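You operate a simulated robot arm through the tools that you are given. There is no shell and no other tool. Be economical: measure what you need, move in short steps, check, and stop when the job is done.

You are at the controls of a simulated robot arm. One attempt, no reset.

JOB
Push the top drawer shut.

It is judged by the outcome, as a careful person would: the job done as asked, and still so three seconds after it is handed in. It fails if anything else is knocked over, pushed out of place, dropped, spilled or broken.

ROBOT AND FRAMES
A 7-joint arm with a two-finger parallel gripper, fixed in place. Base frame: the origin is at the foot of the arm, x ahead of it, y to its left, z up. Units: m, degrees, N and s.
With the tool pointing down near the work surface it reaches from about 0.28 to 0.68 m from the base axis. Its first joint turns from -66.0 to 66.0 degrees. Payload 1.57 kg.
The tool frame sits at the grasp point between the pads (the TCP): z along the fingers, y along the line on which they close. The tips reach 0.03 m beyond it. The gripper opens to 0.11 m. The fingers are 0.024 m wide and 0.012 m thick; the gripper's body (0.048 by 0.112 m) begins 0.078 m behind the TCP.
Orientation is that of the tool frame in the base frame, as [roll, pitch, yaw] about the fixed x, y, z axes, in that order (R = Rz(yaw) Ry(pitch) Rx(roll)). With the fingers straight down and closing along the base's y, the tool's x points along the base's -x, its y along +y and its z along -z.

CONTROLS
- The arm moves only by the tool play_rows. Its argument "commands" is a list of rows, each an object (a shift or turn left out is 0, a gripper value left out holds the last) with "xyz": the shift along the tool's x, y, z in m, a list of three; "delta_rot": the turn, a rotation vector about the tool's x, y, z in degrees, a list of three; "grip": the finger opening in m, from 0 to 0.11. In form: [{"xyz": [tx, ty, tz], "delta_rot": [rx, ry, rz], "grip": grip}, ...]. A call has 1 to 10 rows; each row shifts and turns the commanded pose from where the row before left it, along the tool's axes as they then stand. Rows are played at 5 a second. More than 0.05 m and 8.6 degrees between two rows, or a gripper value outside its range, and nothing of the call is played. A pose out of reach is approached as far as the arm can. The call stops where the force on the tool passes 40 N (or 10 N more than at its start, if that is more) or the arm is blocked; 0.2 s more then pass. The fingers move at their own pace (about 0.108 m/s each) and stop on an object; they squeeze with about 28 N. The grip force told is the motor's: it shows also when the fingers shut on nothing. Time passes only in rows, and 0.2 s behind the last, so rows that do not move let the fingers close. It gives the time, the measured TCP pose, the force on the tool (base axes), the opening and the grip force at its end, in the units of the frame above (readings bear some noise), and new pictures: "views" is both (left out), scene, wrist or none.
- Cameras (640 x 400 px; columns grow to the right, rows downward): "scene" is fixed at [0.13, -0.3753, 1.3825]; the picture's right is [0.96, -0.29, 0.00], its down [-0.22, -0.73, -0.64] and it looks along [0.19, 0.62, -0.76] (base axes); focal length 321 px, centre (320, 200). "wrist" rides on the gripper at [-0.036, 0, -0.08] in the tool frame; the picture's right is [0.00, -1.00, 0.00], its down [0.97, 0.00, -0.24] and it looks along [0.24, 0.00, 0.97] (tool axes); focal length 218 px, centre (320, 200).
- locate(camera, pixels): for up to 12 pixels [column, row] of the newest picture of that camera ("zoom" is the newest enlarged one), the place [x, y, z] in the base frame of the surface seen there, good to about 0.003 m, but the place of the scene camera against the robot may be out by one fixed shift of up to 0.012 m in any direction. No time passes.
- enlarge(camera, box): a new picture of the part [left, top, right, bottom] of that camera's present view, enlarged. No time passes.
- close_job(): hands the job in; it is judged then, once.

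Work in short steps. Measure before you move; look again where a grasp or a placing could have gone wrong, and mend it. You have 60 turns and 120 pictures in all, those below and enlarged ones among them. Open the gripper and draw the arm clear of the work before you hand the job in, unless the task says otherwise; then end with one line.

The tools are called after "Emit:" by a JSON object that holds its "op" and its "data". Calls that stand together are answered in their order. play_rows: Moves the arm, as the interface text tells. Its arguments: {"type":"object","properties":{"commands":{"type":"array","items":{"type":"object","properties":{"xyz":{"type":"array","items":{"type":"number"}},"delta_rot":{"type":"array","items":{"type":"number"}},"grip":{"type":"number"}}}},"views":{"type":"string","enum":["both","scene","wrist","none"]}},"required":["commands"]} The other tools are called the same way: locate (camera, pixels) gives the place of the surface under pixels of a picture; enlarge (camera, box) takes an enlarged picture of a part of a camera's view; close_job () hands the job in.

At the start:

```text
t: 0.0
eef_pos: [0.4188, 0.0746, 1.0039]
orientation: [180.0, 0.0, -180.0]
contact_force: [0.6, 1.0, 0.2]
width: 0.1103
grip_force: 0.0
```

scene: 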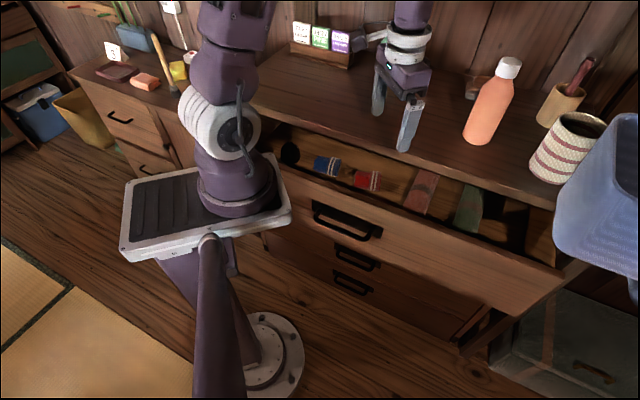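
wrist: 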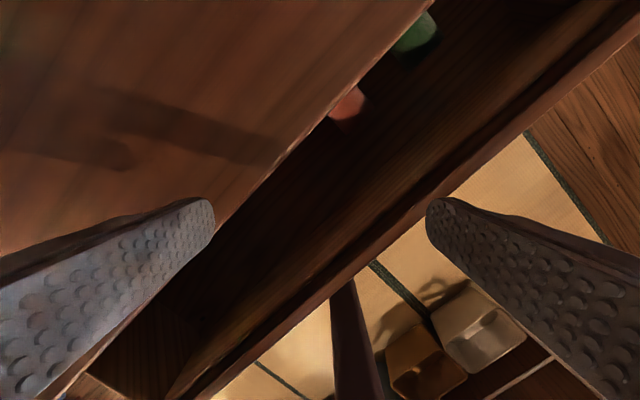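

The scene shows the top drawer open, its front running from about (265,165) to (560,290), with the handle at (347,220). I'll measure the drawer front, rim, and the cabinet edge.

Emit:
{"op": "locate", "data": {"camera": "scene", "pixels": [[290, 172], [400, 216], [540, 272], [340, 208], [345, 225], [375, 232], [400, 240], [500, 290], [300, 135], [450, 180], [550, 208], [425, 265]]}}

Emit:
{"op": "enlarge", "data": {"camera": "scene", "box": [240, 100, 600, 325]}}

```text
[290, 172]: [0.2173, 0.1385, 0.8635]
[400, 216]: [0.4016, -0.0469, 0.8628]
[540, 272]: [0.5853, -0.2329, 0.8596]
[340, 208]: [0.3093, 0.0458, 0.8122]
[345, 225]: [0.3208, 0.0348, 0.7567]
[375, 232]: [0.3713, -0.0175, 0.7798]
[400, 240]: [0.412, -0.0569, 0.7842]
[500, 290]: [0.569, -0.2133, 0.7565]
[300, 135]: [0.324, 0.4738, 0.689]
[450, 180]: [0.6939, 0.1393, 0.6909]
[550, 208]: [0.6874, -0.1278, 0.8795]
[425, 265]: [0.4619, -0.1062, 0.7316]
```

```text
1.78 times, centred on (420, 212) of scene
```

zoom: 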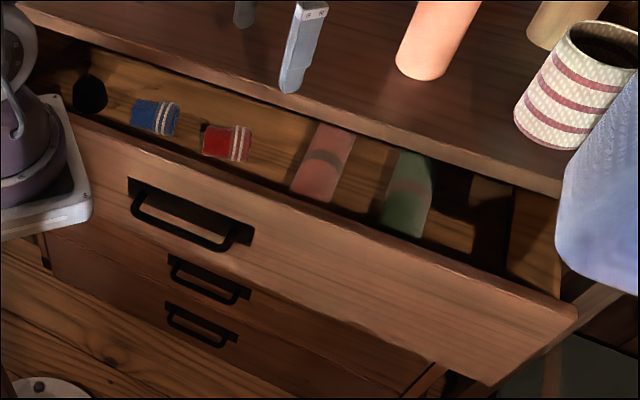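

The front runs along (0.70,-0.71), so the push direction is about (0.71,0.70). Now I'll measure the tabletop edge, the lower closed drawers, the handle bar and nearby objects.

Emit:
{"op": "locate", "data": {"camera": "zoom", "pixels": [[400, 133], [400, 142], [540, 178], [540, 192], [130, 50], [130, 265], [350, 340], [190, 236], [190, 190], [425, 75], [550, 140], [575, 310]]}}

Emit:
{"op": "locate", "data": {"camera": "scene", "pixels": [[270, 166], [560, 272], [320, 240], [430, 310], [585, 250], [340, 88], [565, 200], [345, 196], [346, 202], [360, 237], [450, 160], [300, 110]]}}

```text
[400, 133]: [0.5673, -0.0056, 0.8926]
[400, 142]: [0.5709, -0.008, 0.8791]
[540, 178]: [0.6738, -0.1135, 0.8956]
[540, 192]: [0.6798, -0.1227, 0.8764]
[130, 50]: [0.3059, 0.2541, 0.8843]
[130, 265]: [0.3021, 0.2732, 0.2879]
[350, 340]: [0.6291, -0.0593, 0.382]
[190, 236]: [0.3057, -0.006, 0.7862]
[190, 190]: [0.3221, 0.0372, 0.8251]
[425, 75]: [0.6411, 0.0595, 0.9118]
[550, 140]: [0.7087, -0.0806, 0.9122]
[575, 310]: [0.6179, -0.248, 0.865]
```

```text
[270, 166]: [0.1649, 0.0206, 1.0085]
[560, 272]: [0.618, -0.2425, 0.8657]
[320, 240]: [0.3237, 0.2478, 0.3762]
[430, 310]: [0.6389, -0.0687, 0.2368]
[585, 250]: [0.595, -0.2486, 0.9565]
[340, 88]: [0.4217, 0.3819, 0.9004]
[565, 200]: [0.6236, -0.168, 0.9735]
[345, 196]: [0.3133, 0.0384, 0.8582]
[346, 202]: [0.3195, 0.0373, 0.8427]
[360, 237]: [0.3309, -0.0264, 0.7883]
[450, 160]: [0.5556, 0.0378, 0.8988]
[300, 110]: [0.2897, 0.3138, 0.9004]
```

The tabletop is at z 0.90 with its edge at n≈0.398, and the lower closed fronts are at n≈0.405. The drawer front is at n≈0.252, so it has about 0.155 m to travel. I'll turn the tool 45° to face the front and close the fingers, then back off along -n while still high.

Emit:
{"op": "play_rows", "data": {"commands": [{"delta_rot": [0, 0, -7.5], "grip": 0}, {"delta_rot": [0, 0, -7.5]}, {"delta_rot": [0, 0, -7.5]}, {"delta_rot": [0, 0, -7.5]}, {"delta_rot": [0, 0, -7.5]}, {"delta_rot": [0, 0, -7.3]}, {"xyz": [0.035, 0, 0]}, {"xyz": [0.035, 0, 0]}, {"xyz": [0.035, 0, 0]}, {"xyz": [0.035, 0, 0]}]}}

```text
t: 2.2
eef_pos: [0.3196, -0.0219, 1.0061]
orientation: [180.0, 0.0, -135.3]
contact_force: [0.2, -0.5, -0.7]
width: 0.0
grip_force: 21.6
```

scene: 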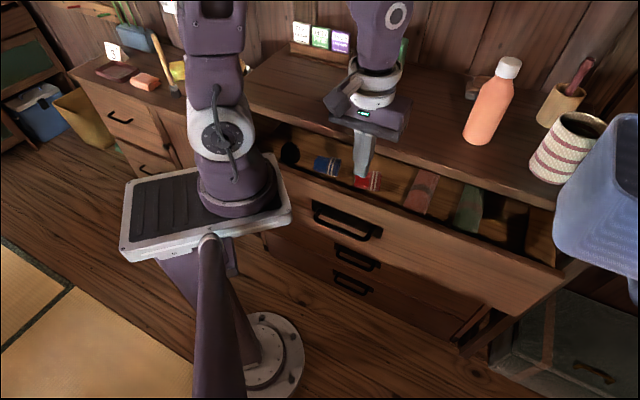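
wrist: 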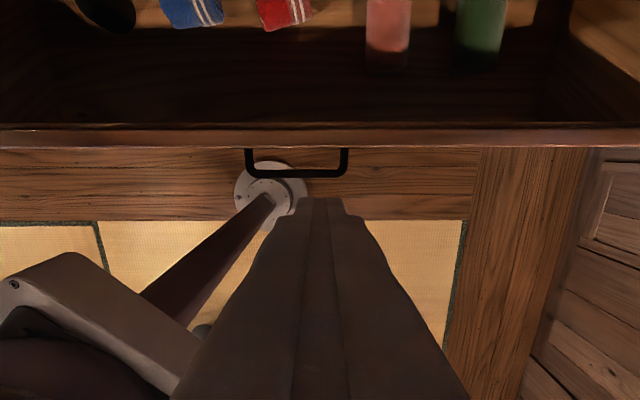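

The front is now square to the tool in the wrist view, with the rim at row ~135 and the handle bar at row ~175. I'll check both with the wrist camera, which has no scene offset.

Emit:
{"op": "locate", "data": {"camera": "wrist", "pixels": [[150, 144], [500, 144], [300, 144], [300, 173], [250, 160], [345, 160], [300, 128]]}}

```text
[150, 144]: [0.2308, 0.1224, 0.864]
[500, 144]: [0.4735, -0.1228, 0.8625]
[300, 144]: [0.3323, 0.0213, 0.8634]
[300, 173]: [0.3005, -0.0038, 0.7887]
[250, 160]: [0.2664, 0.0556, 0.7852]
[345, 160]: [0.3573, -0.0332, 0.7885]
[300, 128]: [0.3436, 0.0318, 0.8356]
```

The wrist readings agree: rim z 0.863 at n 0.251, bar top z ≈0.79. My finger face is at n≈0.224, so I'll descend until the tips are at z≈0.832, above the bar and below the rim.

Emit:
{"op": "play_rows", "data": {"commands": [{"xyz": [0.003, 0, 0.036]}, {"xyz": [0, 0, 0.036]}, {"xyz": [0, 0, 0.036]}, {"xyz": [0, 0, 0.036]}, {}]}}

```text
t: 3.4
eef_pos: [0.3172, -0.0248, 0.8619]
orientation: [180.0, 0.1, -135.2]
contact_force: [0.1, 1.1, 0.5]
width: 0.0
grip_force: 21.3
```

scene: 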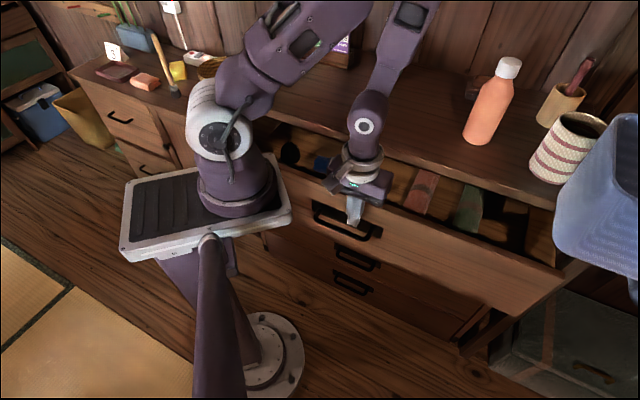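
wrist: 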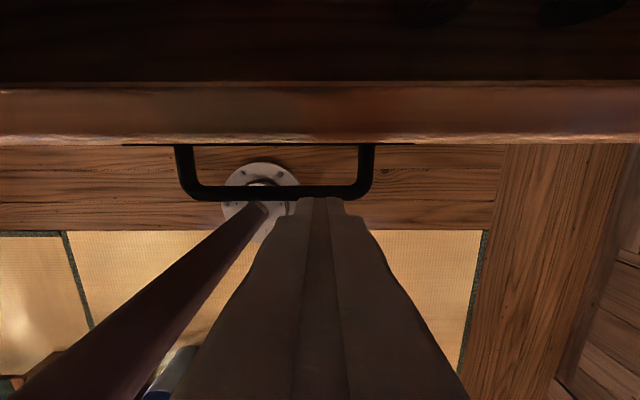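

The tips sit in front of the panel and above the bar. I'll push gently along -tool x in small rows.

Emit:
{"op": "play_rows", "data": {"commands": [{"xyz": [-0.01, 0, 0]}, {"xyz": [-0.01, 0, 0]}, {"xyz": [-0.01, 0, 0]}, {"xyz": [-0.01, 0, 0]}, {"xyz": [-0.01, 0, 0]}, {"xyz": [-0.01, 0, 0]}, {"xyz": [-0.01, 0, 0]}, {"xyz": [-0.01, 0, 0]}]}}

```text
t: 5.2
eef_pos: [0.3759, 0.0314, 0.8586]
orientation: [-180.0, 0.0, -135.2]
contact_force: [0.0, -0.1, 0.2]
width: 0.0
grip_force: 21.0
```

scene: 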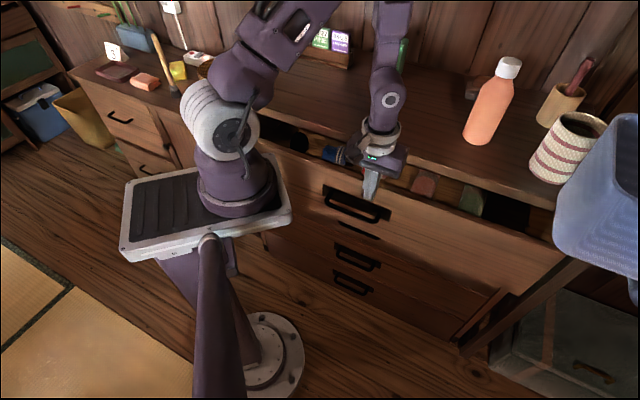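
wrist: 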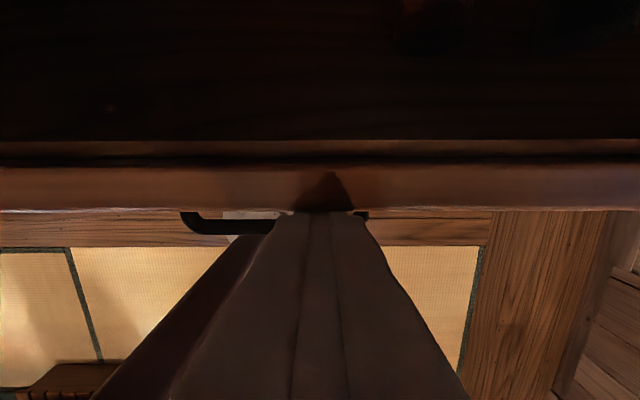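

The drawer slides with negligible force, and the front is now at n≈0.30. I'll continue 0.06 m, then tilt for the last part because the tabletop lip overhangs slightly.

Emit:
{"op": "play_rows", "data": {"commands": [{"xyz": [-0.01, 0, 0]}, {"xyz": [-0.01, 0, 0]}, {"xyz": [-0.01, 0, 0]}, {"xyz": [-0.01, 0, 0]}, {"xyz": [-0.01, 0, 0]}, {"xyz": [-0.01, 0, 0]}]}}

```text
t: 6.6
eef_pos: [0.4178, 0.0762, 0.8582]
orientation: [-179.9, -0.1, -135.2]
contact_force: [-0.2, 0.6, 0.3]
width: 0.0
grip_force: 21.4
```

scene: 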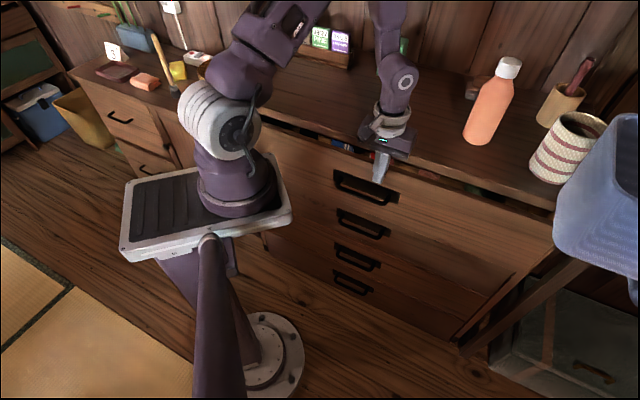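
wrist: 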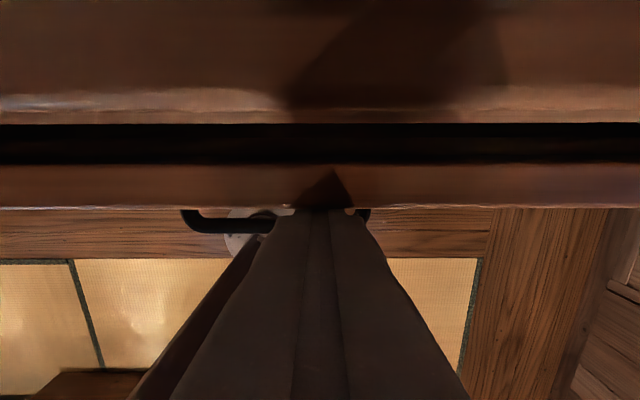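

The front is at n≈0.362, leaving about 0.04 m. I'll back off 0.03 m and tilt 32° so the tips lead and clear the tabletop lip.

Emit:
{"op": "play_rows", "data": {"commands": [{"xyz": [0.015, 0, 0]}, {"xyz": [0.017, 0, 0.003]}, {"delta_rot": [0, -8, 0]}, {"delta_rot": [0, -8, 0]}, {"delta_rot": [0, -8, 0]}, {"delta_rot": [0, -8, 0]}, {}]}}

```text
t: 8.2
eef_pos: [0.3946, 0.0501, 0.8563]
orientation: [-180.0, 32.0, -135.1]
contact_force: [-1.0, -0.4, 0.0]
width: 0.0001
grip_force: 21.3
```

scene: 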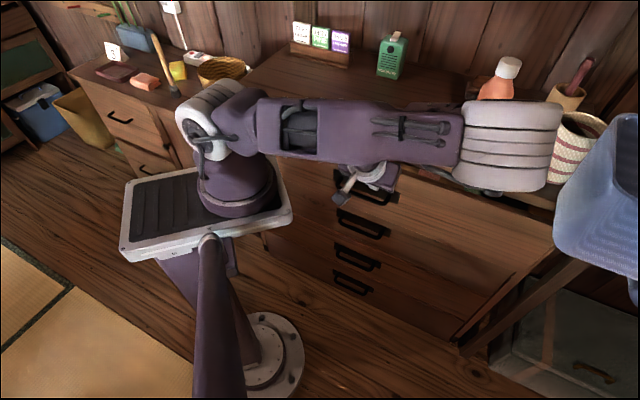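
wrist: 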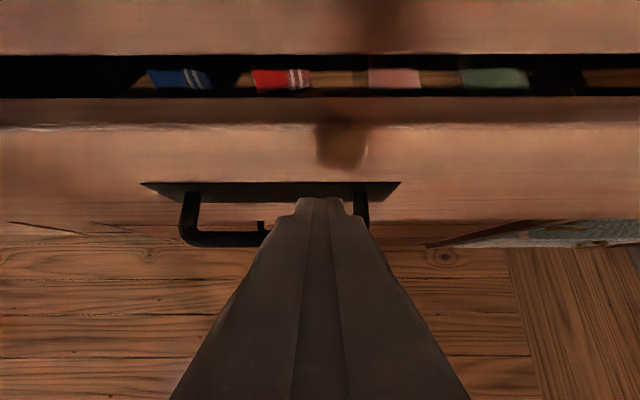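

The arm's elbow has swung to the right, to about (510,145), and appears near the bottle and striped cup. I must check clearance before moving on.

Emit:
{"op": "enlarge", "data": {"camera": "scene", "box": [400, 30, 640, 230]}}

Emit:
{"op": "locate", "data": {"camera": "scene", "pixels": [[500, 110], [510, 145], [510, 180], [490, 192], [545, 150], [500, 88], [508, 66], [570, 150], [575, 130], [220, 110], [360, 125], [440, 150]]}}

```text
2.00 times, centred on (520, 130) of scene
```

zoom: 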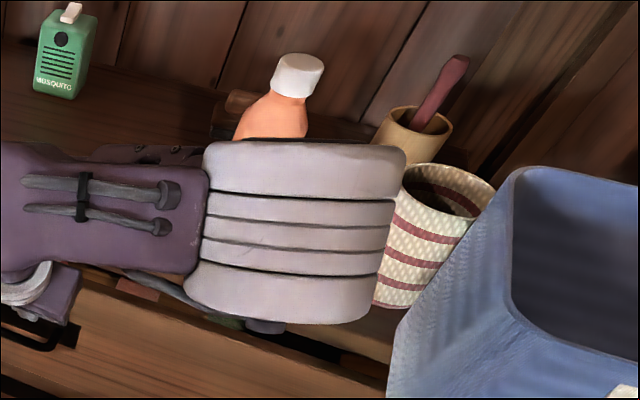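

```text
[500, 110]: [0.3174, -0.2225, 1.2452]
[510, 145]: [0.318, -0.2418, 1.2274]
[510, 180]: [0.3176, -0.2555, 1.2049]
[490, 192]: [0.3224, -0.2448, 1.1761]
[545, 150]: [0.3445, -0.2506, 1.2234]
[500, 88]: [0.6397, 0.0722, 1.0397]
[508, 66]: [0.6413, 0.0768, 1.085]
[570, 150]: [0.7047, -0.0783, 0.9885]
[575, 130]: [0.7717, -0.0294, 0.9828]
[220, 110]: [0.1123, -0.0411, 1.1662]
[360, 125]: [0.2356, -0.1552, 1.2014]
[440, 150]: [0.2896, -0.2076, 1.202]
```

The elbow is at about (0.32,-0.23,1.2), high and well clear of the bottle and cup. I'll push along n with the tilted tool in small rows.

Emit:
{"op": "play_rows", "data": {"commands": [{"xyz": [-0.00848, 0, 0.0053]}, {"xyz": [-0.00848, 0, 0.0053]}, {"xyz": [-0.00848, 0, 0.0053]}, {"xyz": [-0.00848, 0, 0.0053]}]}}

```text
t: 9.2
eef_pos: [0.4231, 0.0808, 0.858]
orientation: [-180.0, 32.0, -135.2]
contact_force: [-0.8, -0.8, -0.3]
width: 0.0
grip_force: 21.6
```

scene: 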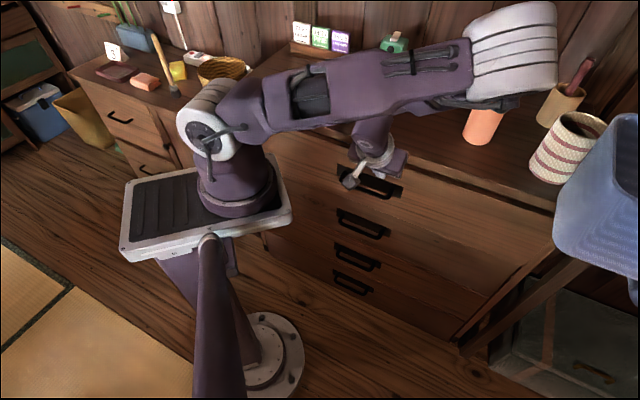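
wrist: 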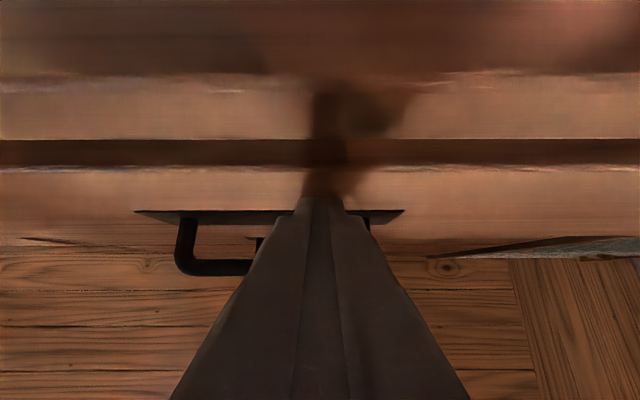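

The front is at n≈0.384, with ~0.02 m left. The elbow moves with each step, so I'll check its position before the last push.

Emit:
{"op": "locate", "data": {"camera": "scene", "pixels": [[510, 30], [510, 60], [510, 95], [545, 60], [490, 105], [395, 45]]}}

Emit:
{"op": "locate", "data": {"camera": "wrist", "pixels": [[200, 135], [200, 172], [200, 166], [480, 172], [480, 135], [450, 200]]}}

```text
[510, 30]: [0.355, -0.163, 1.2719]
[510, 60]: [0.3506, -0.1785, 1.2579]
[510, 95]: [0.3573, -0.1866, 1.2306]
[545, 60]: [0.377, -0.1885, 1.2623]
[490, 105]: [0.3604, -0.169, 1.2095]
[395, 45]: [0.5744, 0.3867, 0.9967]
```

```text
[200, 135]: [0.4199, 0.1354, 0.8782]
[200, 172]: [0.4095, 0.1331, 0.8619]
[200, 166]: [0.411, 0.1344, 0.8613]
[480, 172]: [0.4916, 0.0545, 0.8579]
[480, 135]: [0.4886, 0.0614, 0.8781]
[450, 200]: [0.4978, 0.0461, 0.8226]
```

The elbow is clear at z≈1.2. The front is at n≈0.385, the table edge is at 0.394 and the stop is expected near 0.405. I'll push the rest in 5 mm rows; the call stops on force.

Emit:
{"op": "play_rows", "data": {"commands": [{"xyz": [-0.00424, 0, 0.00265]}, {"xyz": [-0.00424, 0, 0.00265]}, {"xyz": [-0.00424, 0, 0.00265]}, {"xyz": [-0.00424, 0, 0.00265]}, {"xyz": [-0.00424, 0, 0.00265]}]}}

```text
t: 10.4
eef_pos: [0.435, 0.0898, 0.8555]
orientation: [179.7, 31.3, -135.6]
contact_force: [-4.9, -5.5, 0.6]
width: 0.0002
grip_force: 21.4
stopped in row 5: the force on the tool passed its limit (the readings are from after the stop); the commanded pose is now the measured one
```

scene: 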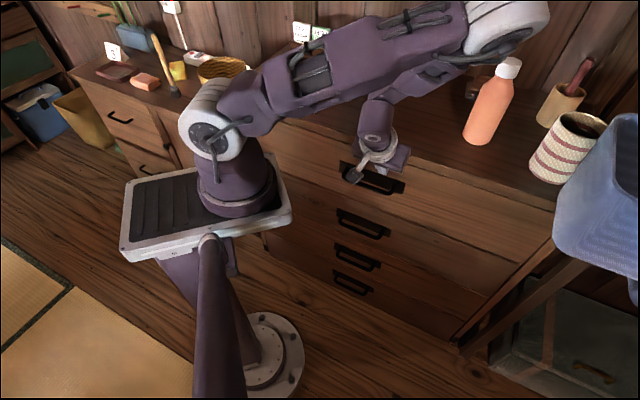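
wrist: 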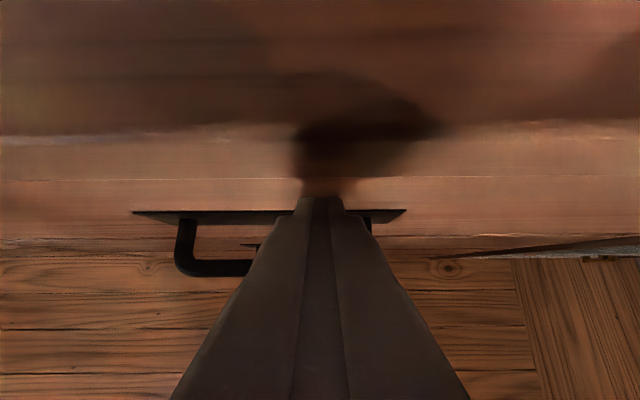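

The force limit was hit with the contact at n≈0.398. I'll check whether the front is flush with the lower drawers.

Emit:
{"op": "locate", "data": {"camera": "wrist", "pixels": [[200, 190], [200, 172], [480, 190], [480, 172], [500, 225], [100, 225]]}}

Emit:
{"op": "locate", "data": {"camera": "scene", "pixels": [[440, 205], [500, 235], [420, 235], [440, 245], [400, 245], [420, 275], [400, 285], [300, 170], [500, 205], [500, 195]]}}

Emit:
{"op": "enlarge", "data": {"camera": "scene", "box": [260, 110, 580, 310]}}

```text
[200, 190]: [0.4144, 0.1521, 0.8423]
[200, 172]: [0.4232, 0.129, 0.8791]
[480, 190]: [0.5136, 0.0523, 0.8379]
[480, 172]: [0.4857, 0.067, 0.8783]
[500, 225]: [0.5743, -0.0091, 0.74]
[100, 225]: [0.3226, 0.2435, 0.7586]
```

```text
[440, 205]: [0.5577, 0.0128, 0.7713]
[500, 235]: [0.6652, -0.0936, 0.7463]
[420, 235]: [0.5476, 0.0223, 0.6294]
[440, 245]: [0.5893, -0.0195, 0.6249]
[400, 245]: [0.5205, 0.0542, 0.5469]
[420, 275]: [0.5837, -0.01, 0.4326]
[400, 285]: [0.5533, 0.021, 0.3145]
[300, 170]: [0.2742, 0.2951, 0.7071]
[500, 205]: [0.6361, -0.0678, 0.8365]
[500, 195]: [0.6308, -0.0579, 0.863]
```

```text
2.00 times, centred on (420, 210) of scene
```

zoom: 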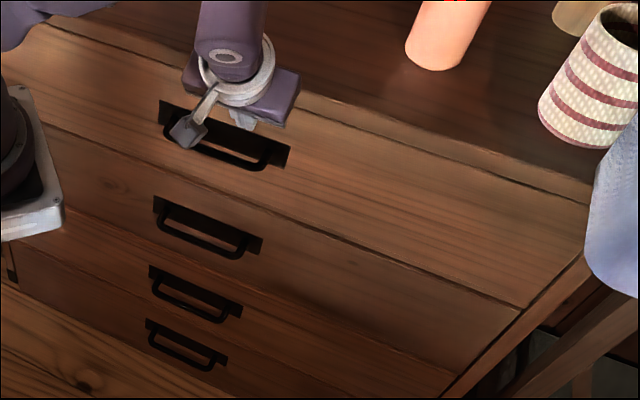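

The top front (n 0.405–0.407) is flush with the lower drawers (0.405–0.408), so it's shut on its stop. I'll back straight off along -n the way I came.

Emit:
{"op": "play_rows", "data": {"commands": [{"xyz": [0.00848, 0, -0.0053]}, {"xyz": [0.01272, 0, -0.00795]}, {"xyz": [0.01272, 0, -0.00795]}, {"xyz": [0.01272, 0, -0.00795]}, {}]}}

```text
t: 11.6
eef_pos: [0.3955, 0.0538, 0.8581]
orientation: [179.9, 31.5, -135.5]
contact_force: [0.1, 0.5, 0.1]
width: 0.0
grip_force: 21.3
```

scene: 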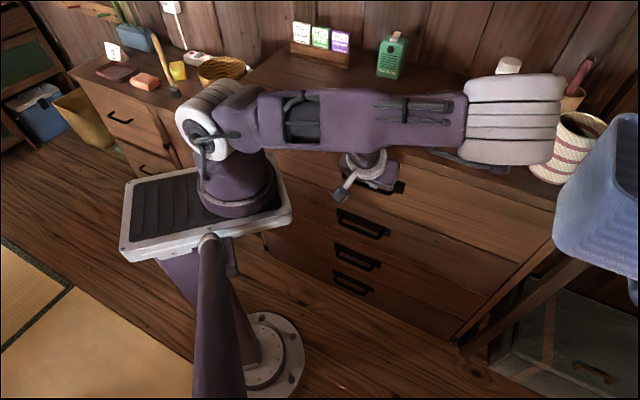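
wrist: 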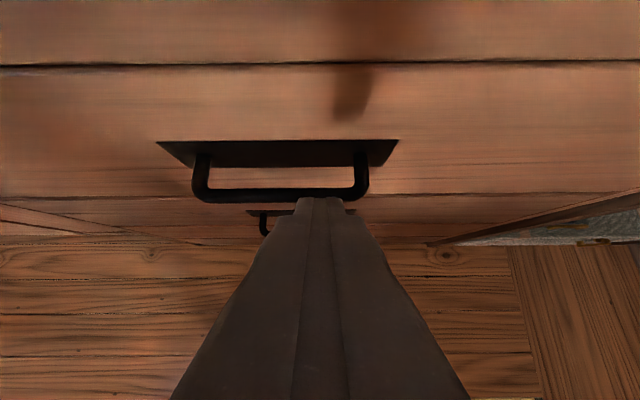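

The drawer stays shut and the tool is clear. I'll untilt, rise about 0.12 m, and open the gripper.

Emit:
{"op": "play_rows", "data": {"commands": [{"delta_rot": [0, 8, 0]}, {"delta_rot": [0, 8, 0]}, {"delta_rot": [0, 8, 0]}, {"delta_rot": [0, 7.5, 0]}, {"xyz": [0, 0, -0.03]}, {"xyz": [0, 0, -0.03]}, {"xyz": [0, 0, -0.03]}, {"xyz": [0, 0, -0.03], "grip": 0.08}, {}, {}]}}

```text
t: 13.8
eef_pos: [0.3993, 0.0534, 0.9768]
orientation: [179.7, -0.1, -135.6]
contact_force: [-0.2, -1.1, -0.8]
width: 0.0802
grip_force: 0.0
```

scene: 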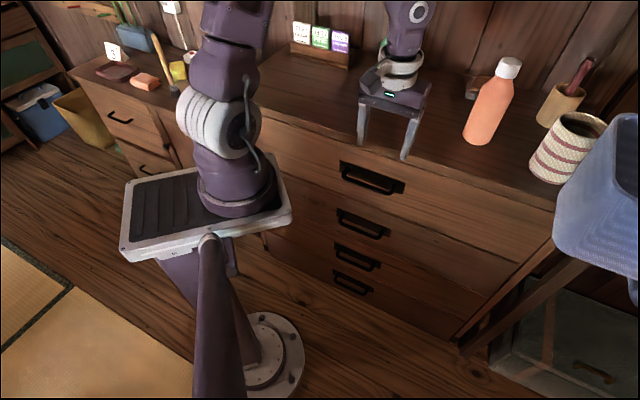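
wrist: 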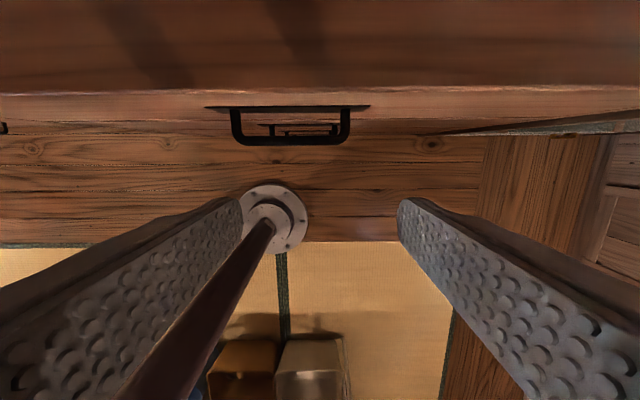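

The drawer front is flush beneath the tabletop edge, the objects on the desk are where they were, and the arm is clear with the gripper open. I'm handing in.

Emit:
{"op": "close_job", "data": {}}

```text
The job is handed in.
```

The top drawer is pushed shut, its front flush with the drawers below to within about 2 mm, and nothing else looks disturbed.
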